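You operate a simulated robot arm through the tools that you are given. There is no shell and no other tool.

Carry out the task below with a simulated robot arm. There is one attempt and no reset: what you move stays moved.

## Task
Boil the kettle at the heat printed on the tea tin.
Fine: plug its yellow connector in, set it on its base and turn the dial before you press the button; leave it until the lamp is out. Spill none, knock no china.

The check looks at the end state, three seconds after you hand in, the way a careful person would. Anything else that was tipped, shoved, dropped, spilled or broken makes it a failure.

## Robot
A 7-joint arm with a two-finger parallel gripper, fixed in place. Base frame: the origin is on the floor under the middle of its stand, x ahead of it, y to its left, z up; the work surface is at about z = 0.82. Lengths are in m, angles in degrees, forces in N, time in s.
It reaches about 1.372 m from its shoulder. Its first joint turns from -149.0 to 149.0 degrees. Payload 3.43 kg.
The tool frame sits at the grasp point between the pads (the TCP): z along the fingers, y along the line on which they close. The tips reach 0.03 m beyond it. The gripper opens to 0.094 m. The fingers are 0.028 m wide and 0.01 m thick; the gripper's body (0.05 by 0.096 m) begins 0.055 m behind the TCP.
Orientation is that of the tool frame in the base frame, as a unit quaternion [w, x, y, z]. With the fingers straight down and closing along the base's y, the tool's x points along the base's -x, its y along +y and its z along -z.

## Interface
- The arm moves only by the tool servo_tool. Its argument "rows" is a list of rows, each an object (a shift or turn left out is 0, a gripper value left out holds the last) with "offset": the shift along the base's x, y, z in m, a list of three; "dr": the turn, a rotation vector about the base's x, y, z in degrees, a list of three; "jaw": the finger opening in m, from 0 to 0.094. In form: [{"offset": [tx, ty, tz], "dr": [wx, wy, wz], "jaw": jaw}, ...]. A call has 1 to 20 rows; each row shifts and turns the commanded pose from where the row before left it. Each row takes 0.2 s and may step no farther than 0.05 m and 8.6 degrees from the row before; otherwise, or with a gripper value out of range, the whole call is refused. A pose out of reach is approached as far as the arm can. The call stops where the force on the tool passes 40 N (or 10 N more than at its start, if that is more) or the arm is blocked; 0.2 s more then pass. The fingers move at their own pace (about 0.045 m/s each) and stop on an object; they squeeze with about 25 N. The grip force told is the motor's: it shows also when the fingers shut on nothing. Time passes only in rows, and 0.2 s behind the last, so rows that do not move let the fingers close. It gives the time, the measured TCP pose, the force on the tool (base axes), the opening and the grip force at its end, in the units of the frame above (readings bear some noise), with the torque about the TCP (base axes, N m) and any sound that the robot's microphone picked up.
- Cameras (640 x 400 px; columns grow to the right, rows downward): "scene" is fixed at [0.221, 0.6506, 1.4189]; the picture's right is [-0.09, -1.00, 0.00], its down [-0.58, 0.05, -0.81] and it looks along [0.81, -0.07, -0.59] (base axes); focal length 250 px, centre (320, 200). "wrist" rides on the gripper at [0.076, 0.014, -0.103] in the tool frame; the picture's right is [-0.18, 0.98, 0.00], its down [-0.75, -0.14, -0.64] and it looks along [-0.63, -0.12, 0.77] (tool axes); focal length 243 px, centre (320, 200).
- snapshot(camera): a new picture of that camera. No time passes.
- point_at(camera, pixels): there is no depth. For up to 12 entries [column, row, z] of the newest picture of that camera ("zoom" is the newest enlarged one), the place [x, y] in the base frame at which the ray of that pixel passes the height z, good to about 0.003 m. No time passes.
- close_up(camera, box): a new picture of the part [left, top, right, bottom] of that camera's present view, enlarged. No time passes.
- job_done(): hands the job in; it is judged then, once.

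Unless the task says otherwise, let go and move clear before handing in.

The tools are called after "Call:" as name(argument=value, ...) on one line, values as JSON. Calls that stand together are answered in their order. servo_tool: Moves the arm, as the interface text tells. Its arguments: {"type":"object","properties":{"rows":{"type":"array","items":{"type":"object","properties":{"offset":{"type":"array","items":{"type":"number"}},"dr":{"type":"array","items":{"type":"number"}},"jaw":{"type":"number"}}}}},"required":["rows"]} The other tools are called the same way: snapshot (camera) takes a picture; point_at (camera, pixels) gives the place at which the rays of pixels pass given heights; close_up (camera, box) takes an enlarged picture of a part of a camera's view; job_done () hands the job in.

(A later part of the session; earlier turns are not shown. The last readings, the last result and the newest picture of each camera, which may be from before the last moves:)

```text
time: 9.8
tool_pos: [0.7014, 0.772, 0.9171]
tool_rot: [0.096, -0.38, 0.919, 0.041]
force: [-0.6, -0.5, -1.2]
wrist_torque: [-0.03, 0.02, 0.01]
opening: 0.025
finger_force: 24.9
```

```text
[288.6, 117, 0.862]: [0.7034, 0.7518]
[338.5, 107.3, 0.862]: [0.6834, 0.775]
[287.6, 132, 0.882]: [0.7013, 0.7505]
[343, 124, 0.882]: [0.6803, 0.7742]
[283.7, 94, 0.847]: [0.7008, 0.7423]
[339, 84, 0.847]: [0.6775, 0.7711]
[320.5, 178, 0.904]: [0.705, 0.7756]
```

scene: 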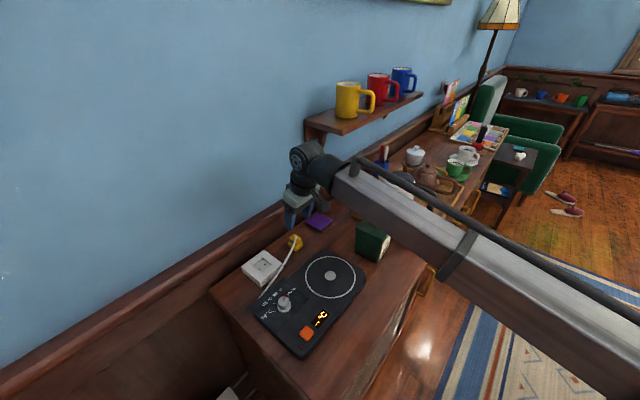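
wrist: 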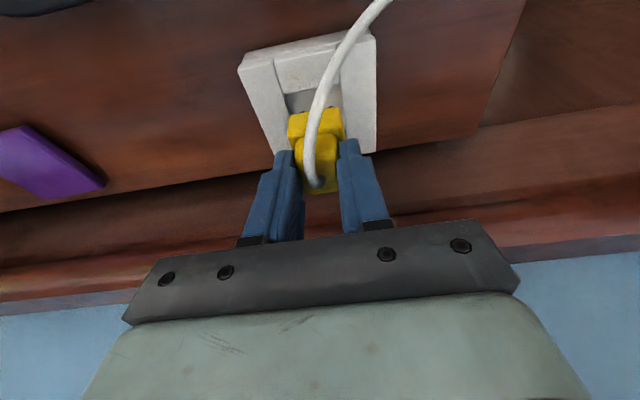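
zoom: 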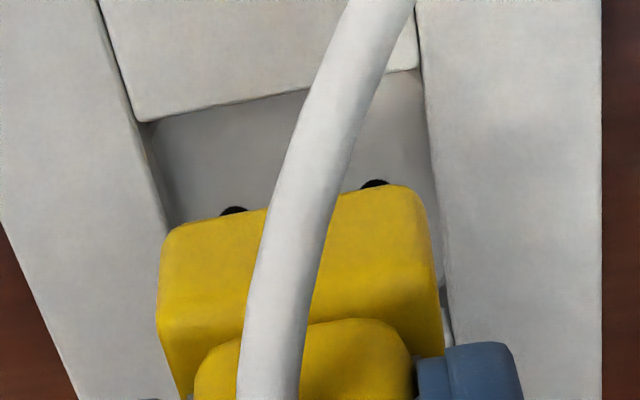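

Both views say the plug must move about 4–5 mm away from the wall; sideways it is within 1 mm. I correct that and descend to about 4 mm over the rim for another look.

Call:
servo_tool(rows=[{"offset": [-0.0027, -0.0037, 0.0]}, {"offset": [0, 0, -0.01]}, {"offset": [0, 0, 0]}])

Call:
close_up(camera="scene", box=[240, 238, 290, 290])

Call:
close_up(camera="wrist", box=[265, 80, 375, 170])

```text
time: 10.6
tool_pos: [0.6994, 0.768, 0.9062]
tool_rot: [0.096, -0.381, 0.919, 0.04]
force: [-0.2, 0.8, 0.1]
wrist_torque: [0.0, -0.01, 0.0]
opening: 0.0249
finger_force: 24.8
```

```text
7.69 times, centred on (265, 264) of scene
```

zoom: 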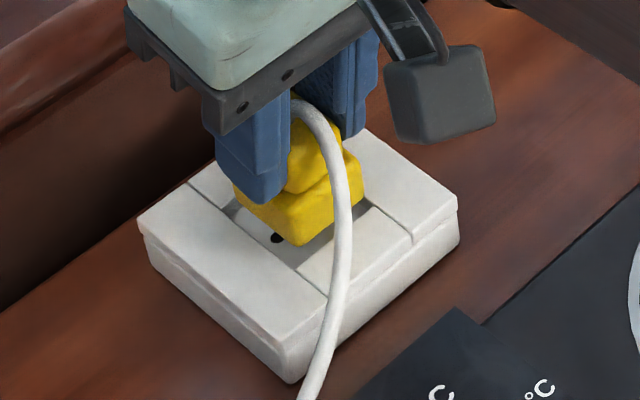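

```text
4.44 times, centred on (320, 125) of wrist
```

zoom: 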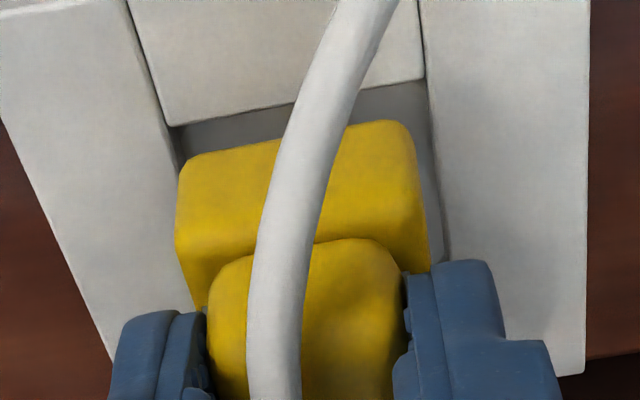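

Sideways the plug needs about 0.8 mm toward the right gap (image), and the front gap is now about right. I correct that and lower gently, watching the force.

Call:
servo_tool(rows=[{"offset": [-0.0006, 0.0006, -0.002]}, {"offset": [0, 0, -0.003]}, {"offset": [0, 0, -0.002]}, {"offset": [0, 0, 0]}])

Call:
close_up(camera="scene", box=[240, 238, 290, 290])

Call:
close_up(camera="wrist", box=[265, 80, 375, 170])

```text
time: 11.6
tool_pos: [0.6986, 0.7687, 0.9022]
tool_rot: [0.097, -0.38, 0.919, 0.04]
force: [1.4, -0.2, 16.9]
wrist_torque: [-0.22, 0.03, 0.02]
opening: 0.0251
finger_force: 25.3
```

```text
7.69 times, centred on (265, 264) of scene
```

zoom: 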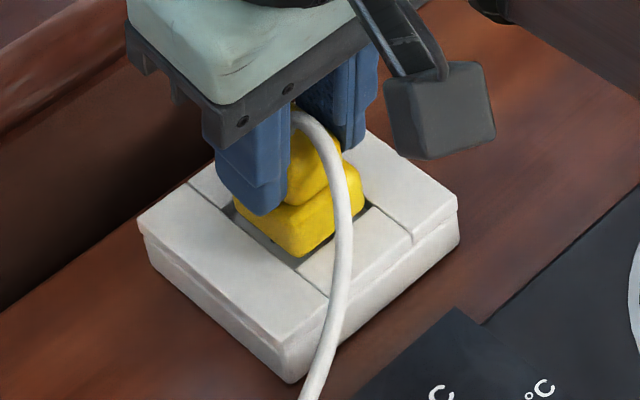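

```text
4.44 times, centred on (320, 125) of wrist
```

zoom: 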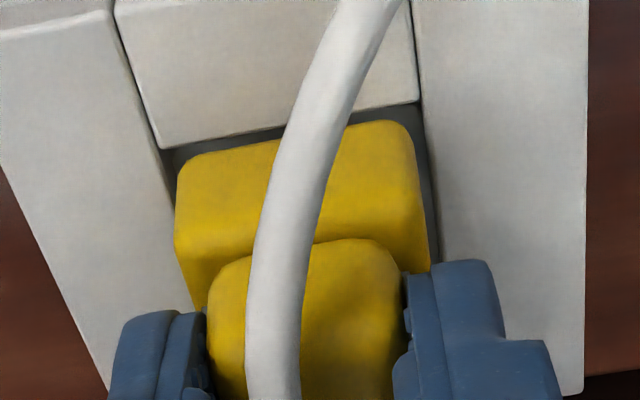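

There's 17 N of upward contact at about rim height, so an edge of the plug is riding on the recess rim; in the wrist zoom the left (image) side has almost no gap while the right one is wide. I shift 1 mm along the counter toward the right gap, keeping the light pressure.

Call:
servo_tool(rows=[{"offset": [-0.0007, 0.0007, 0.001]}, {"offset": [0, 0, 0]}])

Call:
close_up(camera="wrist", box=[265, 80, 375, 170])

Call:
close_up(camera="scene", box=[245, 245, 285, 280])

```text
time: 12.2
tool_pos: [0.6976, 0.7694, 0.9022]
tool_rot: [0.098, -0.379, 0.919, 0.041]
force: [5.6, -0.7, 15.8]
wrist_torque: [-0.22, -0.15, 0.06]
opening: 0.0251
finger_force: 24.5
```

```text
4.44 times, centred on (320, 125) of wrist
```

zoom: 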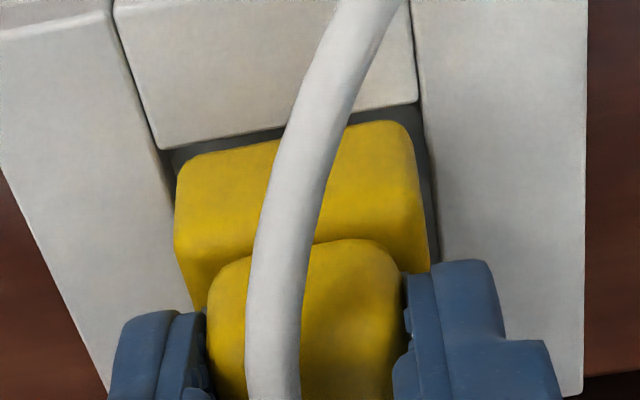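

```text
11.43 times, centred on (265, 262) of scene
```

zoom: 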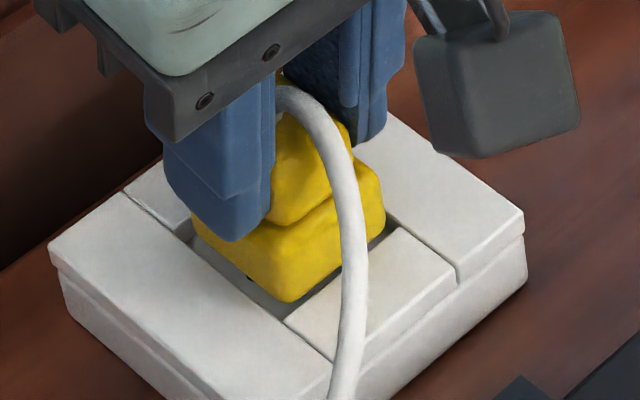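

Pushing sideways under load mostly produced friction (Fx 5.6 N). I lift 4 mm to unload, then check whether the socket is still where it was and re-measure the gaps.

Call:
servo_tool(rows=[{"offset": [0, 0, 0.004]}, {"offset": [0, 0, 0.002]}, {"offset": [0, 0, 0]}])

Call:
close_up(camera="scene", box=[240, 238, 290, 290])

Call:
close_up(camera="wrist", box=[265, 80, 375, 170])

Call:
snapshot(camera="wrist")

```text
time: 13.0
tool_pos: [0.698, 0.7684, 0.9078]
tool_rot: [0.097, -0.381, 0.919, 0.039]
force: [0.5, 0.0, -1.2]
wrist_torque: [0.0, -0.02, 0.05]
opening: 0.025
finger_force: 24.8
```

```text
7.69 times, centred on (265, 264) of scene
```

zoom: 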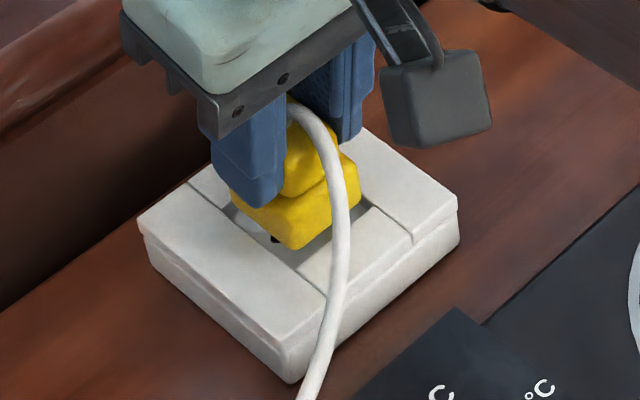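

```text
4.44 times, centred on (320, 125) of wrist
```

zoom: 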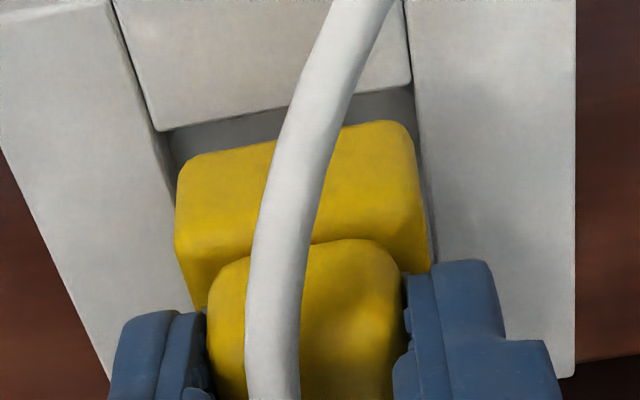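

```text
taken
```

wrist: 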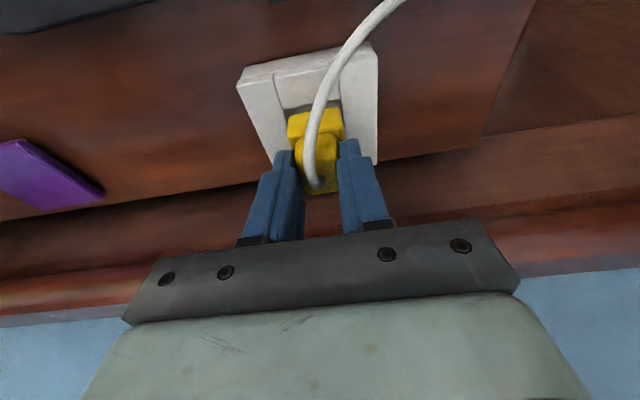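

The socket hasn't moved. The force/torque pair places the contact at the plug's front edge (away from the wall), and the image gaps (left 24 px, right 8 px) say to go back 1 mm along the counter. I shift +1 mm wallward and −1 mm along, then lower again gently.

Call:
servo_tool(rows=[{"offset": [0.0014, 0.0, 0]}, {"offset": [0, 0, -0.004]}, {"offset": [0, 0, -0.003]}, {"offset": [0, 0, -0.001]}, {"offset": [0, 0, 0]}])

Call:
close_up(camera="wrist", box=[265, 80, 375, 170])

Call:
close_up(camera="scene", box=[245, 245, 285, 280])

```text
time: 14.2
tool_pos: [0.6984, 0.7685, 0.9004]
tool_rot: [0.097, -0.38, 0.919, 0.039]
force: [-0.1, -1.2, -0.8]
wrist_torque: [0.02, -0.01, 0.02]
opening: 0.0253
finger_force: 25.0
```

```text
4.44 times, centred on (320, 125) of wrist
```

zoom: 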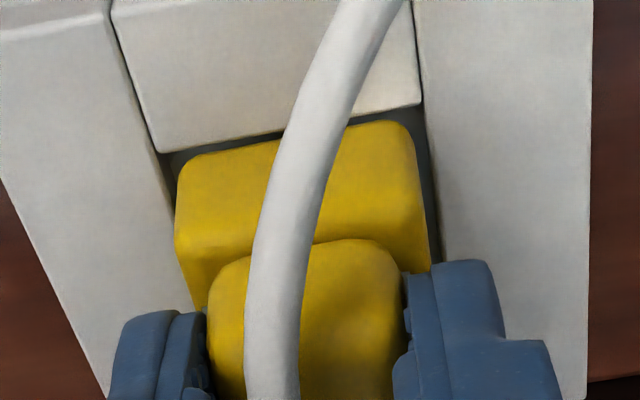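

```text
11.43 times, centred on (265, 262) of scene
```

zoom: 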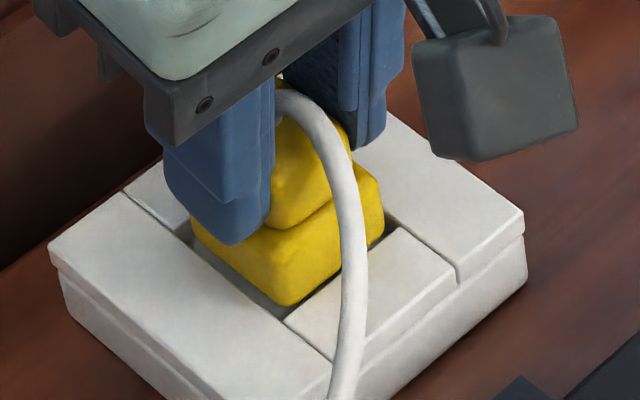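

No contact force now at TCP z=0.900, lower than the height where it caught before, so the plug is entering the recess. I keep lowering in small steps.

Call:
servo_tool(rows=[{"offset": [0, 0, -0.002]}, {"offset": [0, 0, -0.002]}, {"offset": [0, 0, -0.002]}, {"offset": [0, 0, 0]}])

Call:
close_up(camera="wrist", box=[265, 80, 375, 170])

Call:
close_up(camera="scene", box=[245, 245, 285, 280])

```text
time: 15.2
tool_pos: [0.6998, 0.7702, 0.8945]
tool_rot: [0.098, -0.38, 0.919, 0.04]
force: [3.1, 2.7, 7.0]
wrist_torque: [0.07, -0.28, -0.03]
opening: 0.0252
finger_force: 24.9
heard: snap
```

```text
4.44 times, centred on (320, 125) of wrist
```

zoom: 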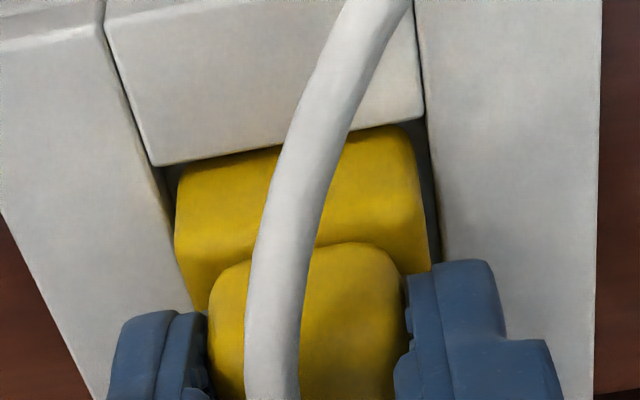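

```text
11.43 times, centred on (265, 262) of scene
```

zoom: 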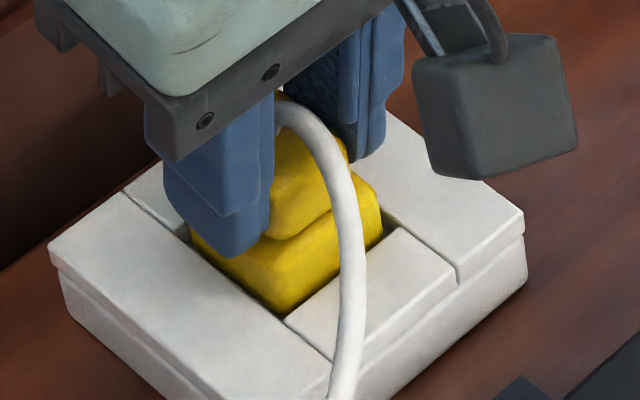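

A "snap" was heard as the plug dropped in, so it has latched. I open the fingers and rise straight up to see it.

Call:
servo_tool(rows=[{"offset": [0, 0, 0], "jaw": 0.05}, {"offset": [0, 0, 0]}, {"offset": [0, 0, 0]}, {"offset": [-0.003, -0.003, 0.03]}, {"offset": [-0.01, -0.01, 0.04]}, {"offset": [-0.02, -0.02, 0.03]}, {"offset": [0, 0, 0]}])

Call:
snapshot(camera="wrist")

Call:
close_up(camera="scene", box=[220, 225, 380, 365])

Call:
close_up(camera="scene", box=[240, 235, 290, 290])

```text
time: 16.8
tool_pos: [0.6645, 0.7376, 0.9936]
tool_rot: [0.097, -0.38, 0.919, 0.04]
force: [0.6, -0.5, -1.1]
wrist_torque: [-0.01, -0.02, 0.02]
opening: 0.0502
finger_force: 0.2
```

```text
taken
```

wrist: 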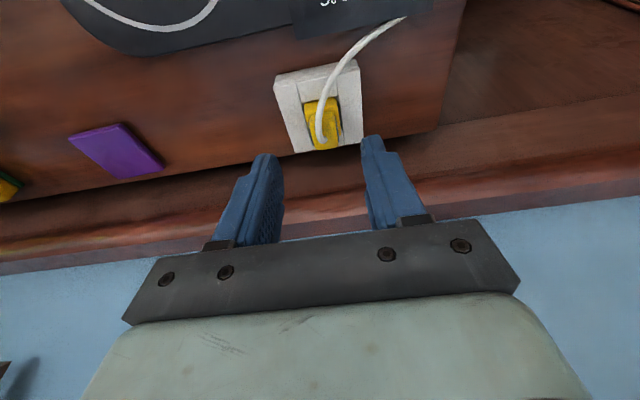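

```text
2.86 times, centred on (300, 295) of scene
```

zoom: 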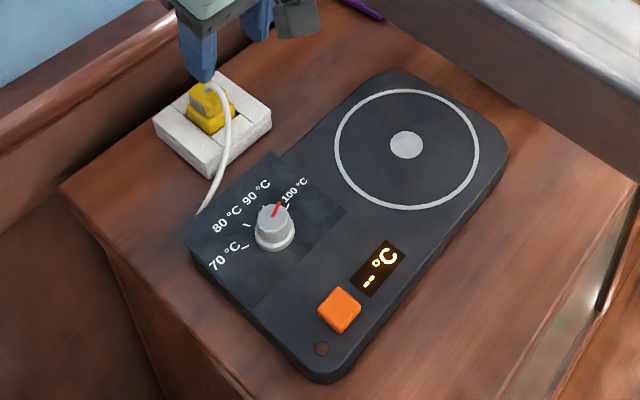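

```text
7.27 times, centred on (265, 262) of scene
```

zoom: 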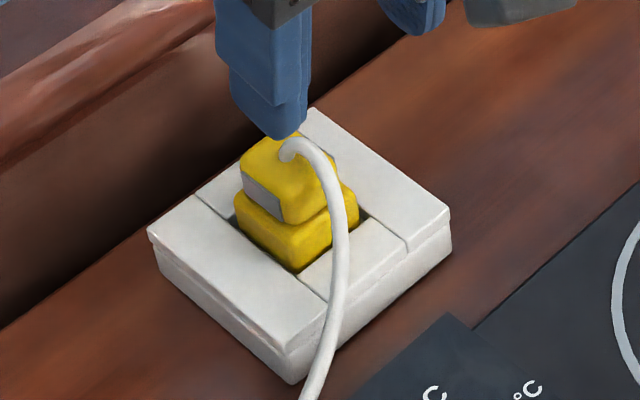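

The plug sits squarely in the socket at (262,255). Now the kettle: I'll raise the arm and look at it from the wrist camera to judge the handle's shape and size.

Call:
servo_tool(rows=[{"offset": [0.0, -0.03, 0.035], "dr": [-1.4, 1.4, 0], "jaw": 0.094}, {"offset": [0.0, -0.035, 0.035], "dr": [-1.4, 1.4, 0]}, {"offset": [0.0, -0.04, 0.03], "dr": [-1.4, 1.4, 0]}, {"offset": [0.0, -0.04, 0.025], "dr": [-1.4, 1.4, 0]}, {"offset": [0.0, -0.04, 0.02], "dr": [-1.4, 1.4, 0]}, {"offset": [0.0, -0.04, 0.015], "dr": [-1.06, 1.06, 0]}, {"offset": [0.0, -0.04, 0.01]}, {"offset": [0, 0, 0]}])

Call:
snapshot(camera="wrist")

Call:
snapshot(camera="scene")

```text
time: 18.5
tool_pos: [0.6659, 0.4726, 1.1636]
tool_rot: [0.01, -0.379, 0.925, 0.003]
force: [6.1, 1.7, -9.9]
wrist_torque: [0.24, 0.07, 0.15]
opening: 0.0939
finger_force: 0.1
stopped in row 8: the force on the tool passed its limit at 47 N (the readings are from after the stop); the commanded pose is now the measured one
```

```text
taken
```

wrist: 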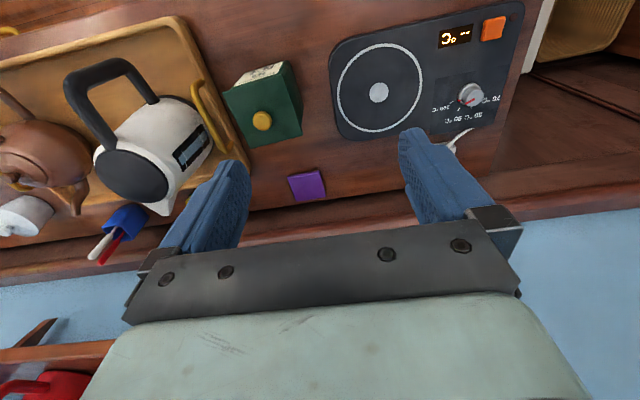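

```text
taken
```

scene: 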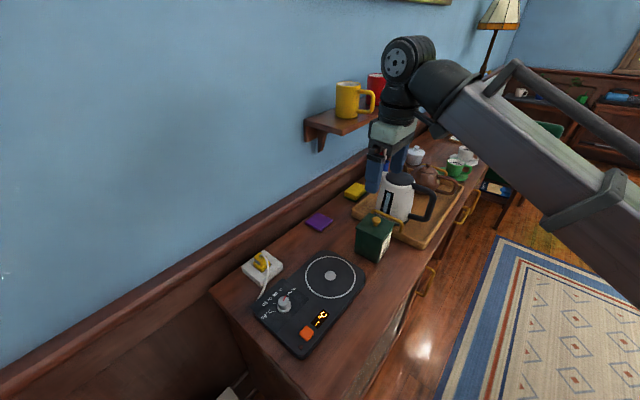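

A 47 N reading stopped the call at its end, although nothing seems near the gripper at TCP (0.666,0.473,1.164). I'll hold for a moment to see whether the force persists, and check the mugs and surroundings.

Call:
servo_tool(rows=[{"offset": [0, 0, 0]}, {"offset": [0, 0, 0]}])

Call:
close_up(camera="scene", box=[300, 40, 500, 180])

Call:
close_up(camera="scene", box=[330, 140, 490, 270])

```text
time: 19.1
tool_pos: [0.6655, 0.4723, 1.1641]
tool_rot: [0.009, -0.379, 0.925, 0.002]
force: [7.2, 3.8, -15.8]
wrist_torque: [0.15, -0.23, 0.01]
opening: 0.0941
finger_force: 0.0
```

```text
2.86 times, centred on (400, 110) of scene
```

zoom: 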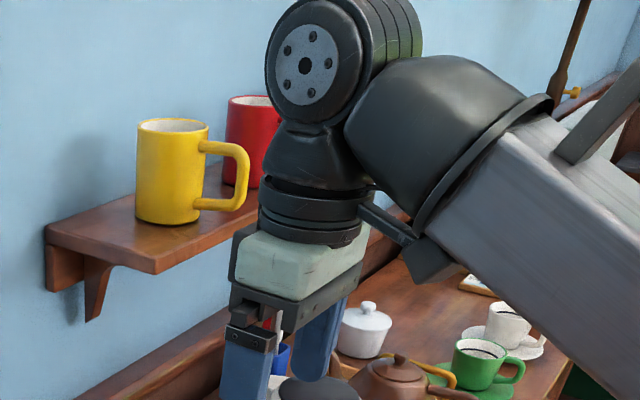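

```text
3.08 times, centred on (410, 205) of scene
```

zoom: 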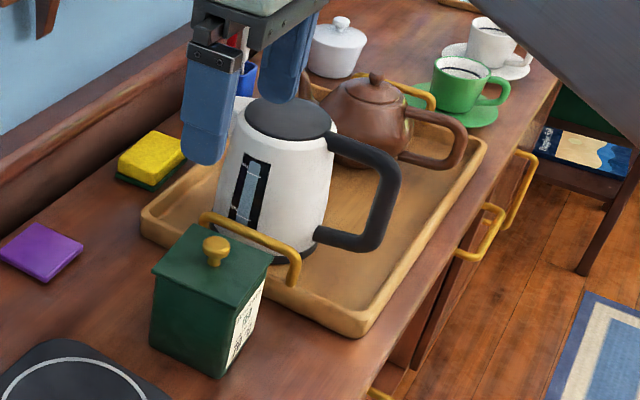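

The force persists (down 16 N and outward), though nothing external is near; the camera bracket is evidently pressing on the forearm (tool folded toward it). I back off outward and down a little to relieve it.

Call:
servo_tool(rows=[{"offset": [0.008, 0.006, -0.012]}, {"offset": [0.01, 0.01, -0.015]}, {"offset": [0.01, 0.01, -0.01]}, {"offset": [0, 0, 0]}])

Call:
snapshot(camera="scene")

```text
time: 20.1
tool_pos: [0.6941, 0.4984, 1.126]
tool_rot: [0.01, -0.379, 0.926, 0.003]
force: [-0.5, -0.3, 0.1]
wrist_torque: [0.04, -0.04, 0.0]
opening: 0.0942
finger_force: 0.0
```

```text
taken
```

scene: 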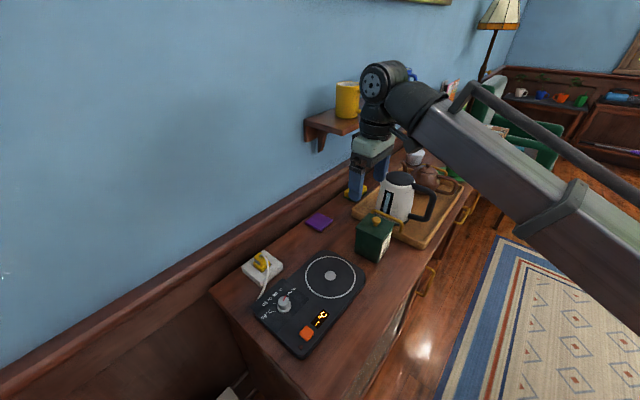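

The force is gone. Now I'll look closely at the kettle from both cameras to measure its body, lid and handle.

Call:
close_up(camera="scene", box=[365, 155, 455, 235])

Call:
snapshot(camera="wrist")

Call:
close_up(camera="wrist", box=[0, 20, 260, 220])

```text
5.00 times, centred on (410, 195) of scene
```

zoom: 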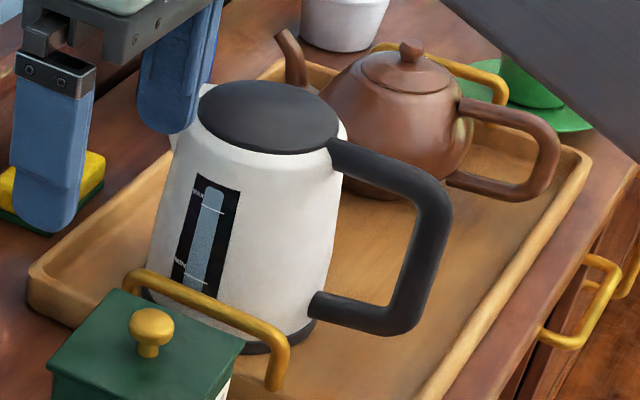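

```text
taken
```

wrist: 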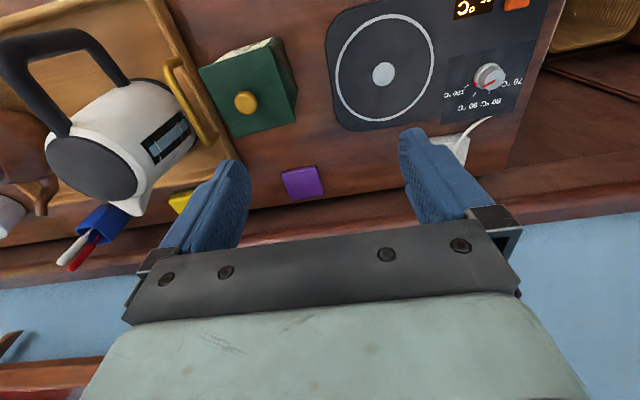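

```text
2.00 times, centred on (130, 120) of wrist
```

zoom: 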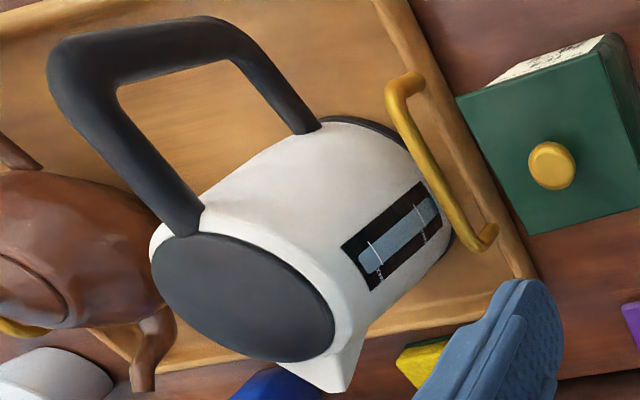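

The kettle's handle is a D-loop lying in a plane pointing away from the wall; the body looks wider than the gripper's opening, so I'll use the handle. I'll triangulate lid, handle and bottom with both cameras.

Call:
point_at(camera="wrist", pixels=[[91.5, 168.5, 1.0], [91.5, 168.5, 1.03], [91.5, 168.5, 1.06], [10, 70, 0.98], [10, 70, 1.01], [10, 70, 1.04], [62, 127, 1.0], [62, 127, 1.03]])

Call:
point_at(camera="scene", pixels=[[400, 178.4, 1.0], [400, 178.4, 1.03], [400, 178.4, 1.06], [433.5, 193, 0.98], [433.5, 193, 1.01], [433.5, 193, 1.04], [413, 185.5, 1.0], [413, 185.5, 1.03]])

```text
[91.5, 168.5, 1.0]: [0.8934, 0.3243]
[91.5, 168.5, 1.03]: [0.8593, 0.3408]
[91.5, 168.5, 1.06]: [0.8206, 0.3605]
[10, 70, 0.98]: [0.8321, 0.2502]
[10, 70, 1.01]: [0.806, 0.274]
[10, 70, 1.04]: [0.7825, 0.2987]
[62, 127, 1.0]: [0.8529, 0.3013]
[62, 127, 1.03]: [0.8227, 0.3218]
```

```text
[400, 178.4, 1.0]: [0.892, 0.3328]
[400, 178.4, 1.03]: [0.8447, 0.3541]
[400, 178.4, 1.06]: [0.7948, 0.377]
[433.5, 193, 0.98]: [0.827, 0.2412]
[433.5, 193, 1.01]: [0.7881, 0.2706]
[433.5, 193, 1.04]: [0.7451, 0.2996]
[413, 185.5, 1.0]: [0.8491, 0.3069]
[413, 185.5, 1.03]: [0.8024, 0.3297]
```

Lid top is at about z=1.0 with the kettle's axis near (0.893,0.33); the handle points along azimuth ≈233°. I'll pin down the base ring's centre and height, and the tin, from both views.

Call:
close_up(camera="wrist", box=[190, 0, 540, 200])

Call:
close_up(camera="scene", box=[295, 205, 405, 315])

Call:
point_at(camera="wrist", pixels=[[383, 74, 0.83], [383, 74, 0.84], [383, 74, 0.85], [490, 76, 0.85], [490, 76, 0.87], [246, 103, 0.92], [246, 103, 0.94], [246, 103, 0.96]])

Call:
point_at(camera="scene", pixels=[[330.5, 276.5, 0.83], [330.5, 276.5, 0.84], [330.5, 276.5, 0.85], [284, 302, 0.85], [284, 302, 0.87], [376.5, 220.5, 0.92], [376.5, 220.5, 0.94], [376.5, 220.5, 0.96]])

```text
1.83 times, centred on (365, 100) of wrist
```

zoom: 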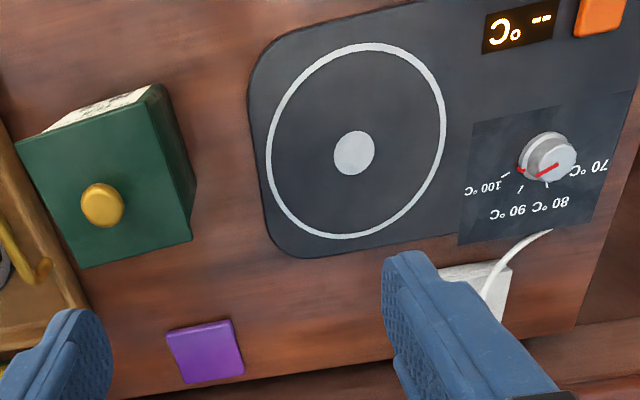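

```text
3.64 times, centred on (350, 260) of scene
```

zoom: 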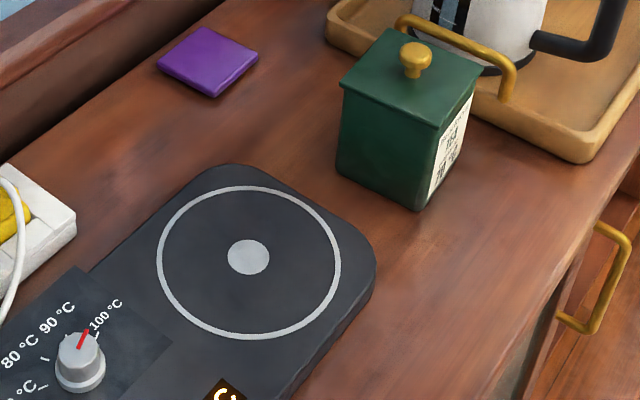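

```text
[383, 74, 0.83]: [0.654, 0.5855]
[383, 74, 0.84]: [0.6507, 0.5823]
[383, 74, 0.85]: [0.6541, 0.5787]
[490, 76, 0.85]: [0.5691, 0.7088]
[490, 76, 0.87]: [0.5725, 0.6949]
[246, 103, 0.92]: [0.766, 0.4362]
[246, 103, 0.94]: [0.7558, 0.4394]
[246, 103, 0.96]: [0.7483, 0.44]
```

```text
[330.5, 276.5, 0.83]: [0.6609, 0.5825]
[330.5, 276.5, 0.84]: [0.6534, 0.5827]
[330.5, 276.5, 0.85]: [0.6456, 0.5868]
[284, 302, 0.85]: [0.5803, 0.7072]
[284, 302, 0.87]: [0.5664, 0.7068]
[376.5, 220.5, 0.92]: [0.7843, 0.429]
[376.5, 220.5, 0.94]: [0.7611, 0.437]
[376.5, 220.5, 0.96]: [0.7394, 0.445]
```

The ring's centre is about (0.653,0.583) at z≈0.84 and the tin stands at about (0.755,0.438) right in the straight path, so the kettle must go around or over it. Next I triangulate the handle's four corners.

Call:
point_at(camera="wrist", pixels=[[65, 125, 0.97], [65, 125, 1.0], [12.5, 56, 0.95], [12.5, 56, 0.98], [81, 41, 0.85], [81, 41, 0.88], [121.5, 82.5, 0.85], [121.5, 82.5, 0.88]])

Call:
point_at(camera="scene", pixels=[[415, 187, 0.97], [415, 187, 1.0], [432, 196, 0.95], [432, 196, 0.98], [426, 218.6, 0.85], [426, 218.6, 0.88], [410.4, 216.2, 0.85], [410.4, 216.2, 0.88]])

```text
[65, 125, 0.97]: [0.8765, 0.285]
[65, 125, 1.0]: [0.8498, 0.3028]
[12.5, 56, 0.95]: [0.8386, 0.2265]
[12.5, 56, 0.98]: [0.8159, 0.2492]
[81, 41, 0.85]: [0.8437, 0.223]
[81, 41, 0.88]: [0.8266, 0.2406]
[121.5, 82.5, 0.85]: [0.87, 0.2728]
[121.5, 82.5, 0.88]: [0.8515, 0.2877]
```

```text
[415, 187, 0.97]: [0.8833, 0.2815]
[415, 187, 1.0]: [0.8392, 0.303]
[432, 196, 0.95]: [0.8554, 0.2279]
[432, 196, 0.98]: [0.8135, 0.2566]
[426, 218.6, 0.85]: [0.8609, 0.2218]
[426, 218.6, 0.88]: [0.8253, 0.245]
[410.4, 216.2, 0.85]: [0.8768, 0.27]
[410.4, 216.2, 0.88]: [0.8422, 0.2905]
```

The handle's upper arm runs nearly level at z≈0.98 from (0.866,0.292) to (0.819,0.249), azimuth ≈228°, which needs a tool yaw of about 48°. I move above it at the present height with a slow ramp and look.

Call:
servo_tool(rows=[{"offset": [0.008, -0.012, 0], "dr": [0, 0, 0.5]}, {"offset": [0.015, -0.023, 0], "dr": [0, 0, 0.5]}, {"offset": [0.02, -0.03, 0], "dr": [0, 0, 0.5]}, {"offset": [0.022, -0.034, 0], "dr": [0, 0, 0.5]}, {"offset": [0.022, -0.034, 0], "dr": [0, 0, 0.5]}, {"offset": [0.022, -0.034, 0], "dr": [0, 0, 0.5]}, {"offset": [0.02, -0.03, 0], "dr": [0, 0, 0.5]}, {"offset": [0.012, -0.018, 0]}, {"offset": [0.0065, -0.0106, 0]}, {"offset": [0, 0, 0]}])

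Call:
snapshot(camera="wrist")

Call:
snapshot(camera="scene")

Call:
close_up(camera="scene", box=[350, 110, 460, 230])

```text
time: 22.3
tool_pos: [0.842, 0.2724, 1.1264]
tool_rot: [0.009, -0.407, 0.913, 0.004]
force: [0.2, 0.6, 0.4]
wrist_torque: [-0.02, -0.02, 0.0]
opening: 0.0942
finger_force: 0.0
```

```text
taken
```

wrist: 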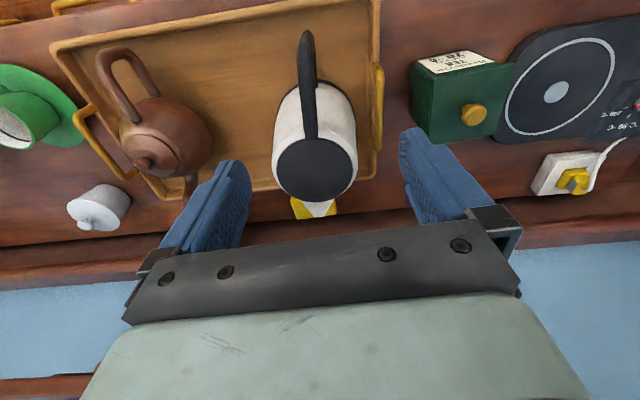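

```text
taken
```

scene: 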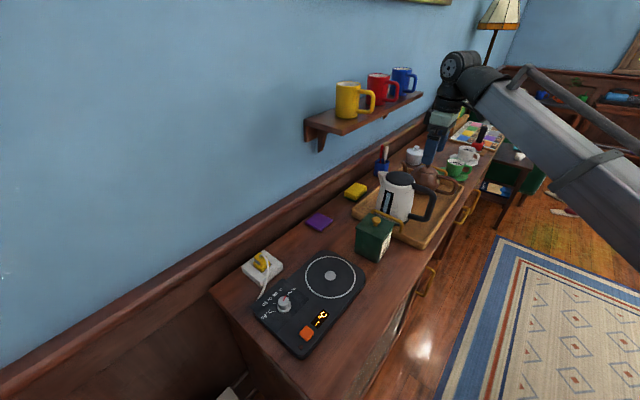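

```text
3.33 times, centred on (405, 170) of scene
```

zoom: 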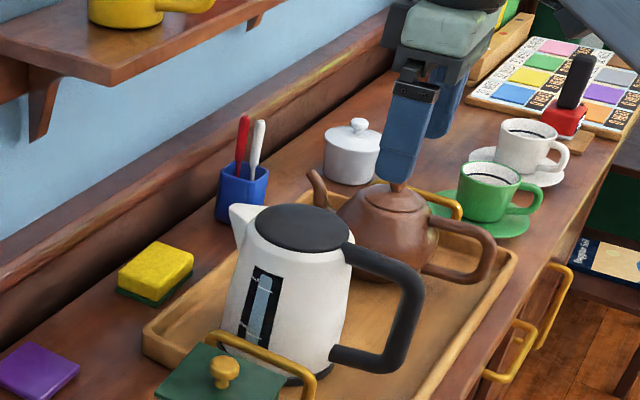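

From here the handle is seen almost edge-on, around column 307 with the lid at (316,170), slightly off the expected mid-line. I'll enlarge and measure its yaw and sideways offset.

Call:
close_up(camera="wrist", box=[240, 20, 400, 220])

Call:
point_at(camera="wrist", pixels=[[316, 168, 1.0], [309, 130, 0.985], [307, 80, 0.98], [306, 40, 0.976], [313.5, 105, 0.98], [302, 70, 0.98]])

```text
2.00 times, centred on (320, 120) of wrist
```

zoom: 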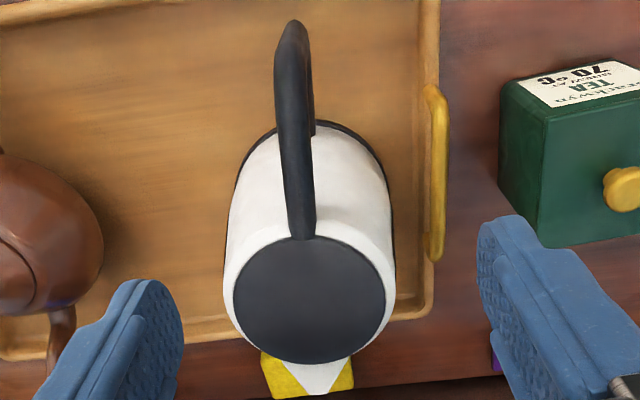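

```text
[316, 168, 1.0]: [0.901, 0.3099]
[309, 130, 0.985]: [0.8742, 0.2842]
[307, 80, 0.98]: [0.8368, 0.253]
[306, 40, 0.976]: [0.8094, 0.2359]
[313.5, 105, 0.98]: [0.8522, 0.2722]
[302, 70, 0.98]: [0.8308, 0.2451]
```

Combining both wrist views, the kettle's axis is near (0.911,0.316) with lid top at z≈0.984, handle azimuth ≈219°, upper arm at z≈0.972 and the vertical bar at radius 0.115. Before lifting a full kettle I'll do a dry run of the placing pose over the base (lean 9° away from the forearm, handle azimuth 240°) to be sure the arm doesn't foul itself.

Call:
servo_tool(rows=[{"offset": [-0.012, 0.01, -0.006], "dr": [-0.78, 0.45, 1.19]}, {"offset": [-0.025, 0.022, -0.01], "dr": [-0.78, 0.45, 1.19]}, {"offset": [-0.03, 0.026, -0.012], "dr": [-0.78, 0.45, 1.19]}, {"offset": [-0.03, 0.026, -0.012], "dr": [-0.78, 0.45, 1.19]}, {"offset": [-0.03, 0.026, -0.012], "dr": [-0.78, 0.45, 1.19]}, {"offset": [-0.03, 0.026, -0.012], "dr": [-0.78, 0.45, 1.19]}, {"offset": [-0.03, 0.026, -0.012], "dr": [-0.78, 0.45, 1.19]}, {"offset": [-0.026, 0.022, -0.01], "dr": [-0.78, 0.45, 1.19]}, {"offset": [-0.02, 0.018, -0.006], "dr": [-0.78, 0.45, 1.19]}, {"offset": [-0.012, 0.01, -0.004], "dr": [-0.78, 0.45, 1.19]}, {"offset": [0, 0, 0]}])

Call:
snapshot(camera="scene")

Call:
snapshot(camera="wrist")

```text
time: 24.7
tool_pos: [0.5972, 0.4847, 1.0317]
tool_rot: [-0.051, -0.499, 0.864, -0.042]
force: [3.9, 4.6, -14.8]
wrist_torque: [-0.07, -0.26, -0.09]
opening: 0.0937
finger_force: 0.0
stopped in row 11: the force on the tool passed its limit at 42 N (the readings are from after the stop); the commanded pose is now the measured one
```

```text
taken
```

scene: 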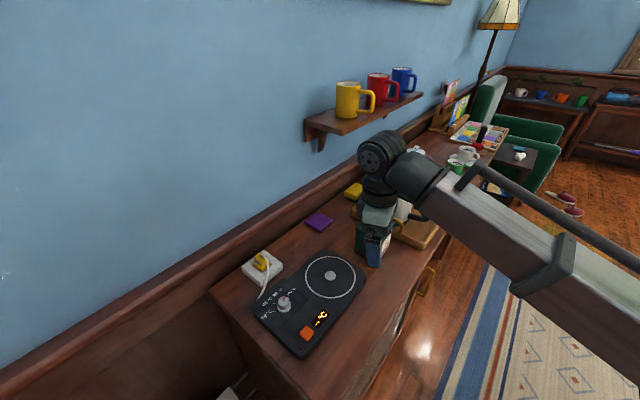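

```text
taken
```

wrist: 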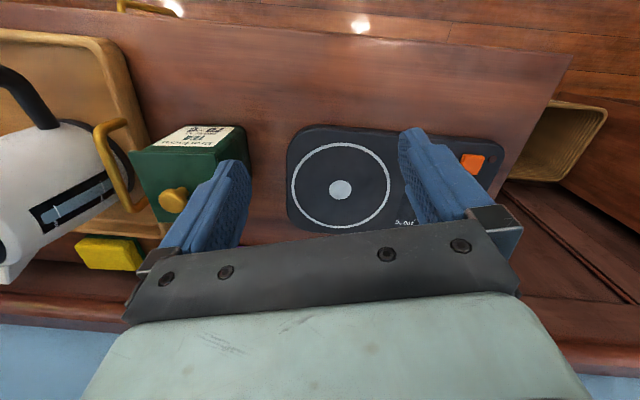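

Self-contact again at this radius (force down/outward). I'll lower here toward the actual placing height, which is free of objects, to see if it clears.

Call:
servo_tool(rows=[{"offset": [0.003, 0.003, -0.01]}, {"offset": [0.0, 0.0, -0.02]}, {"offset": [0, 0, -0.025]}, {"offset": [0, 0, -0.02]}, {"offset": [0, 0, 0]}])

```text
time: 25.9
tool_pos: [0.5989, 0.488, 0.9564]
tool_rot: [-0.053, -0.497, 0.865, -0.041]
force: [0.6, -1.3, 0.4]
wrist_torque: [-0.03, 0.01, -0.01]
opening: 0.0943
finger_force: 0.0
```

At placing height it is clear. With the handle at azimuth ≈260° the camera moves away from the forearm line, so I test that orientation and rise to carrying height.

Call:
servo_tool(rows=[{"offset": [0.01, -0.005, 0.0], "dr": [0.5, 1, 6]}, {"offset": [0.012, -0.006, 0.0], "dr": [0.5, 1, 7]}, {"offset": [0.012, -0.006, 0.0], "dr": [0.5, 1, 7]}, {"offset": [0, 0, 0.02]}, {"offset": [0, 0, 0.03]}, {"offset": [0, 0, 0.03]}, {"offset": [0, 0, 0.015]}, {"offset": [0, 0, 0]}])

Call:
snapshot(camera="wrist")

Call:
snapshot(camera="scene")

```text
time: 27.7
tool_pos: [0.6333, 0.4712, 1.0522]
tool_rot: [-0.061, -0.642, 0.764, -0.026]
force: [0.5, 0.6, 0.6]
wrist_torque: [-0.04, 0.01, -0.01]
opening: 0.094
finger_force: 0.1
```

```text
taken
```

wrist: 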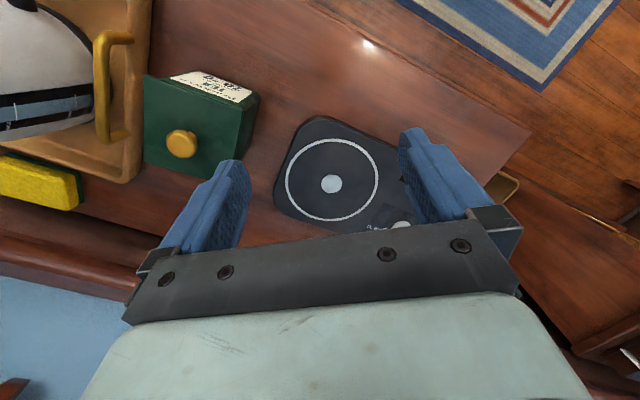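

```text
taken
```

scene: 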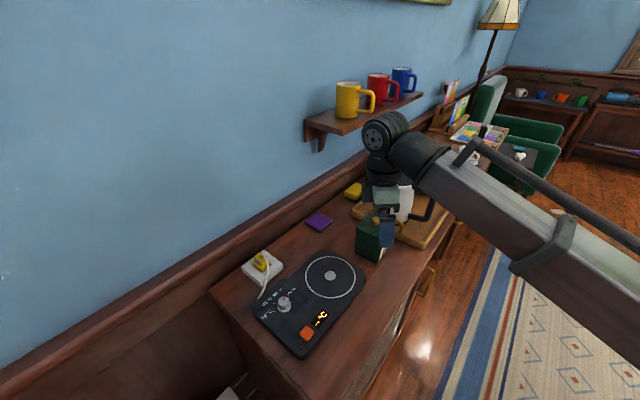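

Free of contact here at z=1.05. I use this view to refine the ring centre (disc at (332,183)) and the tin's knob.

Call:
close_up(camera="wrist", box=[260, 110, 420, 230])

Call:
point_at(camera="wrist", pixels=[[332, 183, 0.84], [332, 183, 0.845], [181, 143, 0.945], [181, 143, 0.96]])

Call:
close_up(camera="wrist", box=[0, 0, 270, 220])

```text
3.33 times, centred on (340, 170) of wrist
```

zoom: 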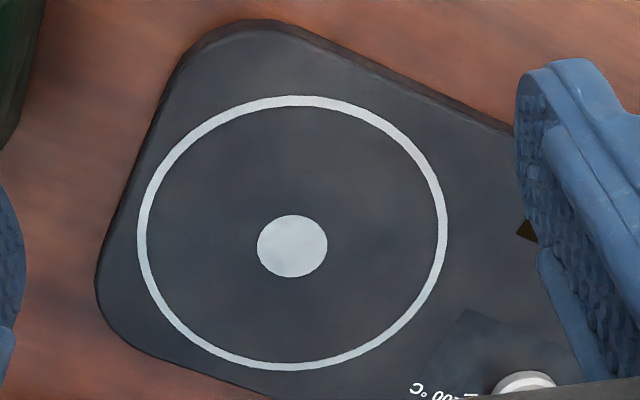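

```text
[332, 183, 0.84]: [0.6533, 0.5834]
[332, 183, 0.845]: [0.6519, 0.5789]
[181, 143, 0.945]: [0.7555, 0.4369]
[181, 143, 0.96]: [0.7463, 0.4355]
```

```text
1.82 times, centred on (135, 110) of wrist
```

zoom: 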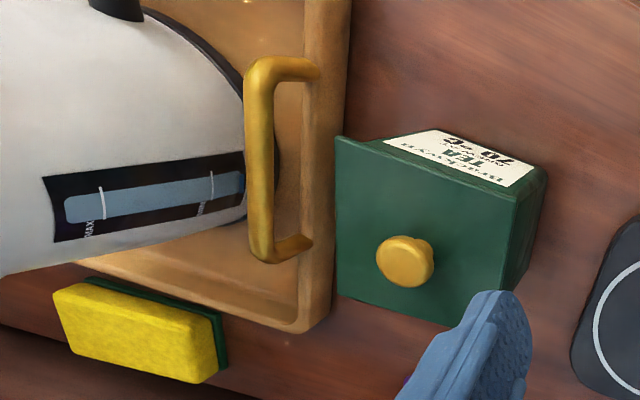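

C is confirmed at (0.653,0.5835). The gauge shows the kettle full, so the grip must resist twisting: I'll grip the level upper arm from above with the palm resting on it. I go back over the handle, un-leaning the tool and setting yaw to 38.7°, with the jaw at 0.06.

Call:
servo_tool(rows=[{"offset": [0.008, -0.008, 0.006], "dr": [2.26, -1.15, 0]}, {"offset": [0.016, -0.016, 0.006], "dr": [2.26, -1.15, 0]}, {"offset": [0.022, -0.022, 0.006], "dr": [2.26, -1.14, 0]}, {"offset": [0.025, -0.025, 0.005], "dr": [0, 0, -5.5]}, {"offset": [0.025, -0.025, 0.003], "dr": [0, 0, -6]}, {"offset": [0.025, -0.025, 0.002], "dr": [0, 0, -6]}, {"offset": [0.025, -0.025, 0], "dr": [0, 0, -6]}, {"offset": [0.025, -0.024, 0], "dr": [0, 0, -6]}, {"offset": [0.02, -0.019, 0], "dr": [0, 0, -6]}, {"offset": [0.013, -0.012, 0], "dr": [0, 0, -5.9]}, {"offset": [0.0077, -0.0071, 0], "jaw": 0.06}, {"offset": [0, 0, 0]}])

Call:
snapshot(camera="wrist")

Call:
close_up(camera="wrist", box=[230, 10, 410, 230])

Call:
close_up(camera="scene", box=[350, 110, 470, 230])

```text
time: 30.3
tool_pos: [0.8449, 0.2616, 1.0785]
tool_rot: [0.0, -0.331, 0.944, 0.0]
force: [-0.1, -1.0, 0.0]
wrist_torque: [0.01, 0.04, 0.01]
opening: 0.0601
finger_force: 0.0
```

```text
taken
```

wrist: 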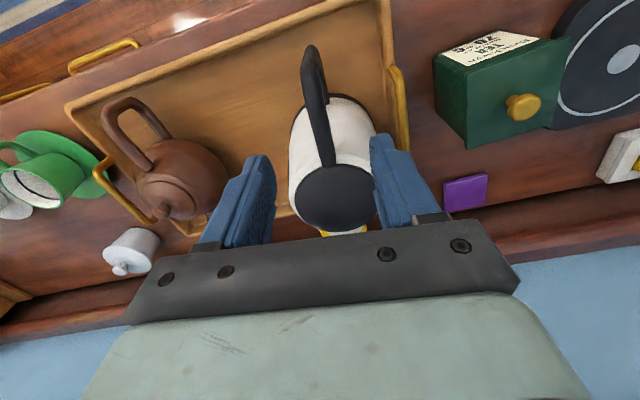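

```text
1.82 times, centred on (320, 120) of wrist
```

zoom: 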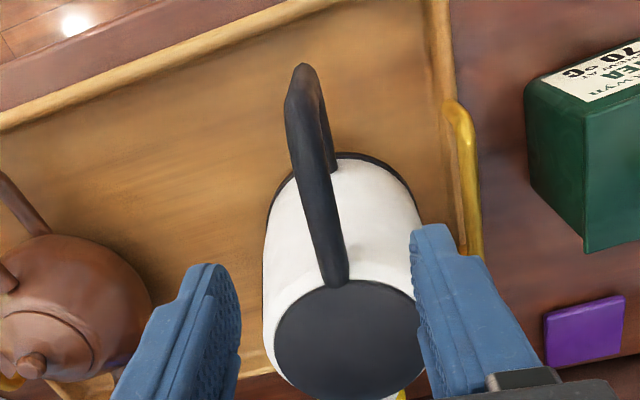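

```text
3.33 times, centred on (410, 170) of scene
```

zoom: 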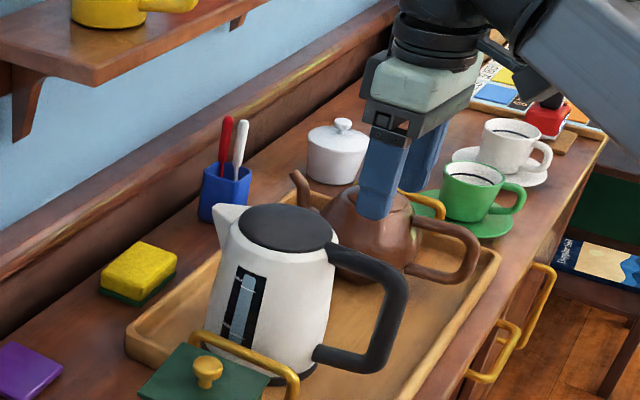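

The handle runs exactly through the finger mid-line (lid at (335,193) as predicted, arm within 1–2 mm). I descend around the handle, slowing near the palm contact.

Call:
servo_tool(rows=[{"offset": [0, 0, -0.012]}, {"offset": [0, 0, -0.02]}, {"offset": [0, 0, -0.025]}, {"offset": [0, 0, -0.025]}, {"offset": [0, 0, -0.022]}, {"offset": [0, 0, -0.014]}, {"offset": [0, 0, -0.008]}, {"offset": [0, 0, 0]}])

Call:
snapshot(camera="wrist")

Call:
close_up(camera="scene", box=[360, 130, 460, 230])

```text
time: 32.1
tool_pos: [0.845, 0.2648, 0.9544]
tool_rot: [0.0, -0.331, 0.944, 0.0]
force: [0.7, 0.3, 0.2]
wrist_torque: [0.02, 0.01, 0.0]
opening: 0.0601
finger_force: 0.0
```

```text
taken
```

wrist: 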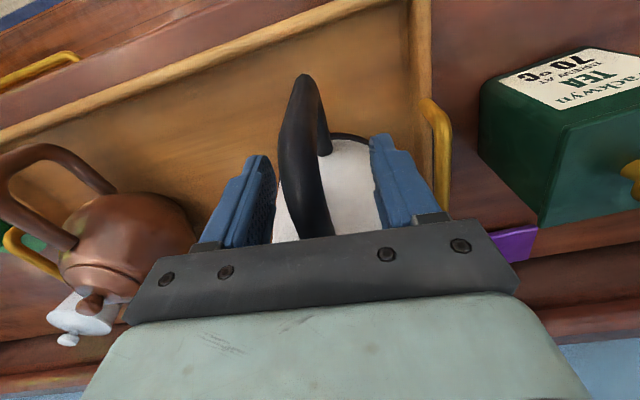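

```text
4.00 times, centred on (410, 180) of scene
```

zoom: 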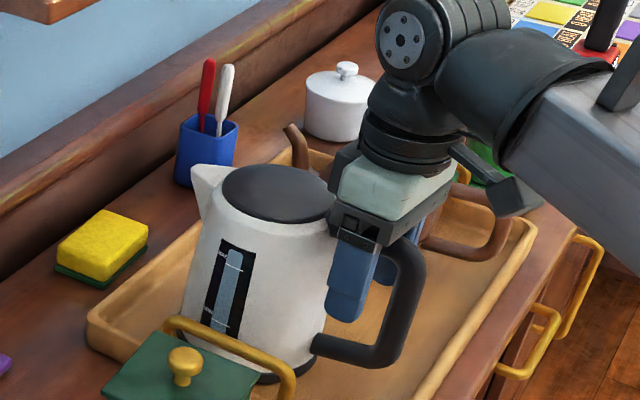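

The handle stands between the fingers and nothing is touching yet at z=0.954. I lower in small steps to feel the palm meet the handle.

Call:
servo_tool(rows=[{"offset": [0, 0, -0.006]}, {"offset": [0, 0, -0.006]}, {"offset": [0, 0, -0.004]}, {"offset": [0, 0, 0]}])

Call:
close_up(camera="scene", box=[370, 140, 450, 220])

Call:
snapshot(camera="wrist")

```text
time: 33.1
tool_pos: [0.8459, 0.2632, 0.9368]
tool_rot: [0.0, -0.331, 0.944, 0.0]
force: [-0.4, -0.1, -0.3]
wrist_torque: [0.01, 0.03, 0.01]
opening: 0.0601
finger_force: 0.0
```

```text
5.00 times, centred on (410, 180) of scene
```

zoom: 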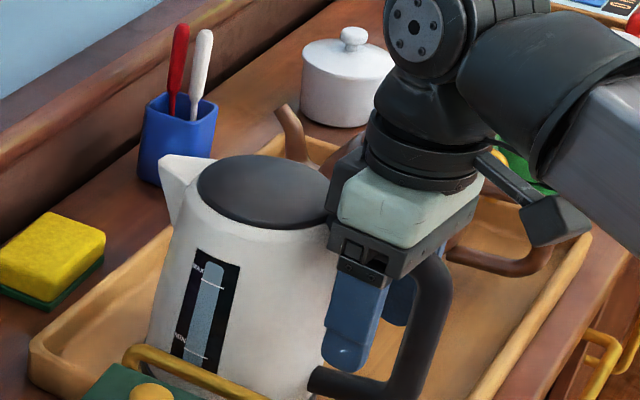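

```text
taken
```

wrist: 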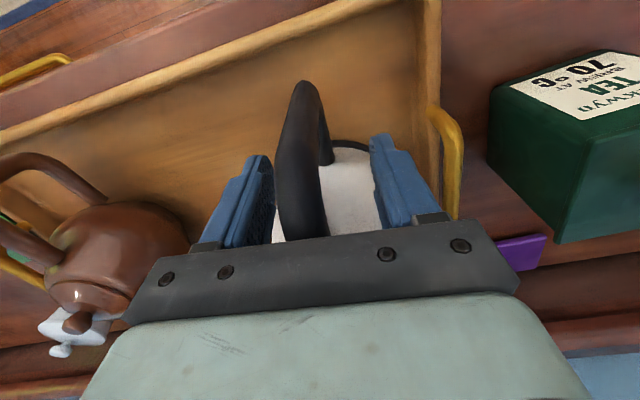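

Call:
servo_tool(rows=[{"offset": [0, 0, -0.003]}, {"offset": [0, 0, -0.003]}, {"offset": [0, 0, -0.002]}, {"offset": [0, 0, 0]}])

```text
time: 34.1
tool_pos: [0.8441, 0.2634, 0.9311]
tool_rot: [0.001, -0.331, 0.943, 0.0]
force: [-0.6, -2.3, 27.1]
wrist_torque: [0.28, -0.24, 0.01]
opening: 0.0599
finger_force: 0.0
```

The palm meets the handle (27 N at z≈0.931, just inside toward the kettle). I ease up 2 mm, then close the fingers.

Call:
servo_tool(rows=[{"offset": [0, 0, 0.002]}, {"offset": [0, 0, 0], "jaw": 0.005}, {"offset": [0, 0, 0]}, {"offset": [0, 0, 0]}, {"offset": [0, 0, 0]}, {"offset": [0, 0, 0]}])

Call:
snapshot(camera="wrist")

Call:
close_up(camera="scene", box=[370, 140, 450, 220])

```text
time: 35.5
tool_pos: [0.844, 0.2629, 0.9309]
tool_rot: [0.0, -0.332, 0.943, 0.0]
force: [-0.3, -1.0, 10.7]
wrist_torque: [0.02, 0.08, 0.12]
opening: 0.0242
finger_force: 25.0
```

```text
taken
```

wrist: 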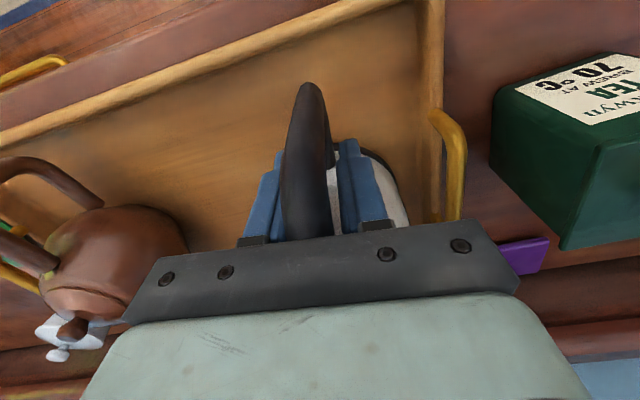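

```text
5.00 times, centred on (410, 180) of scene
```

zoom: 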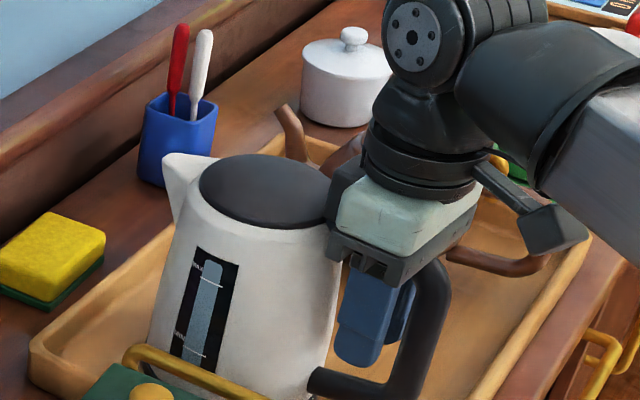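

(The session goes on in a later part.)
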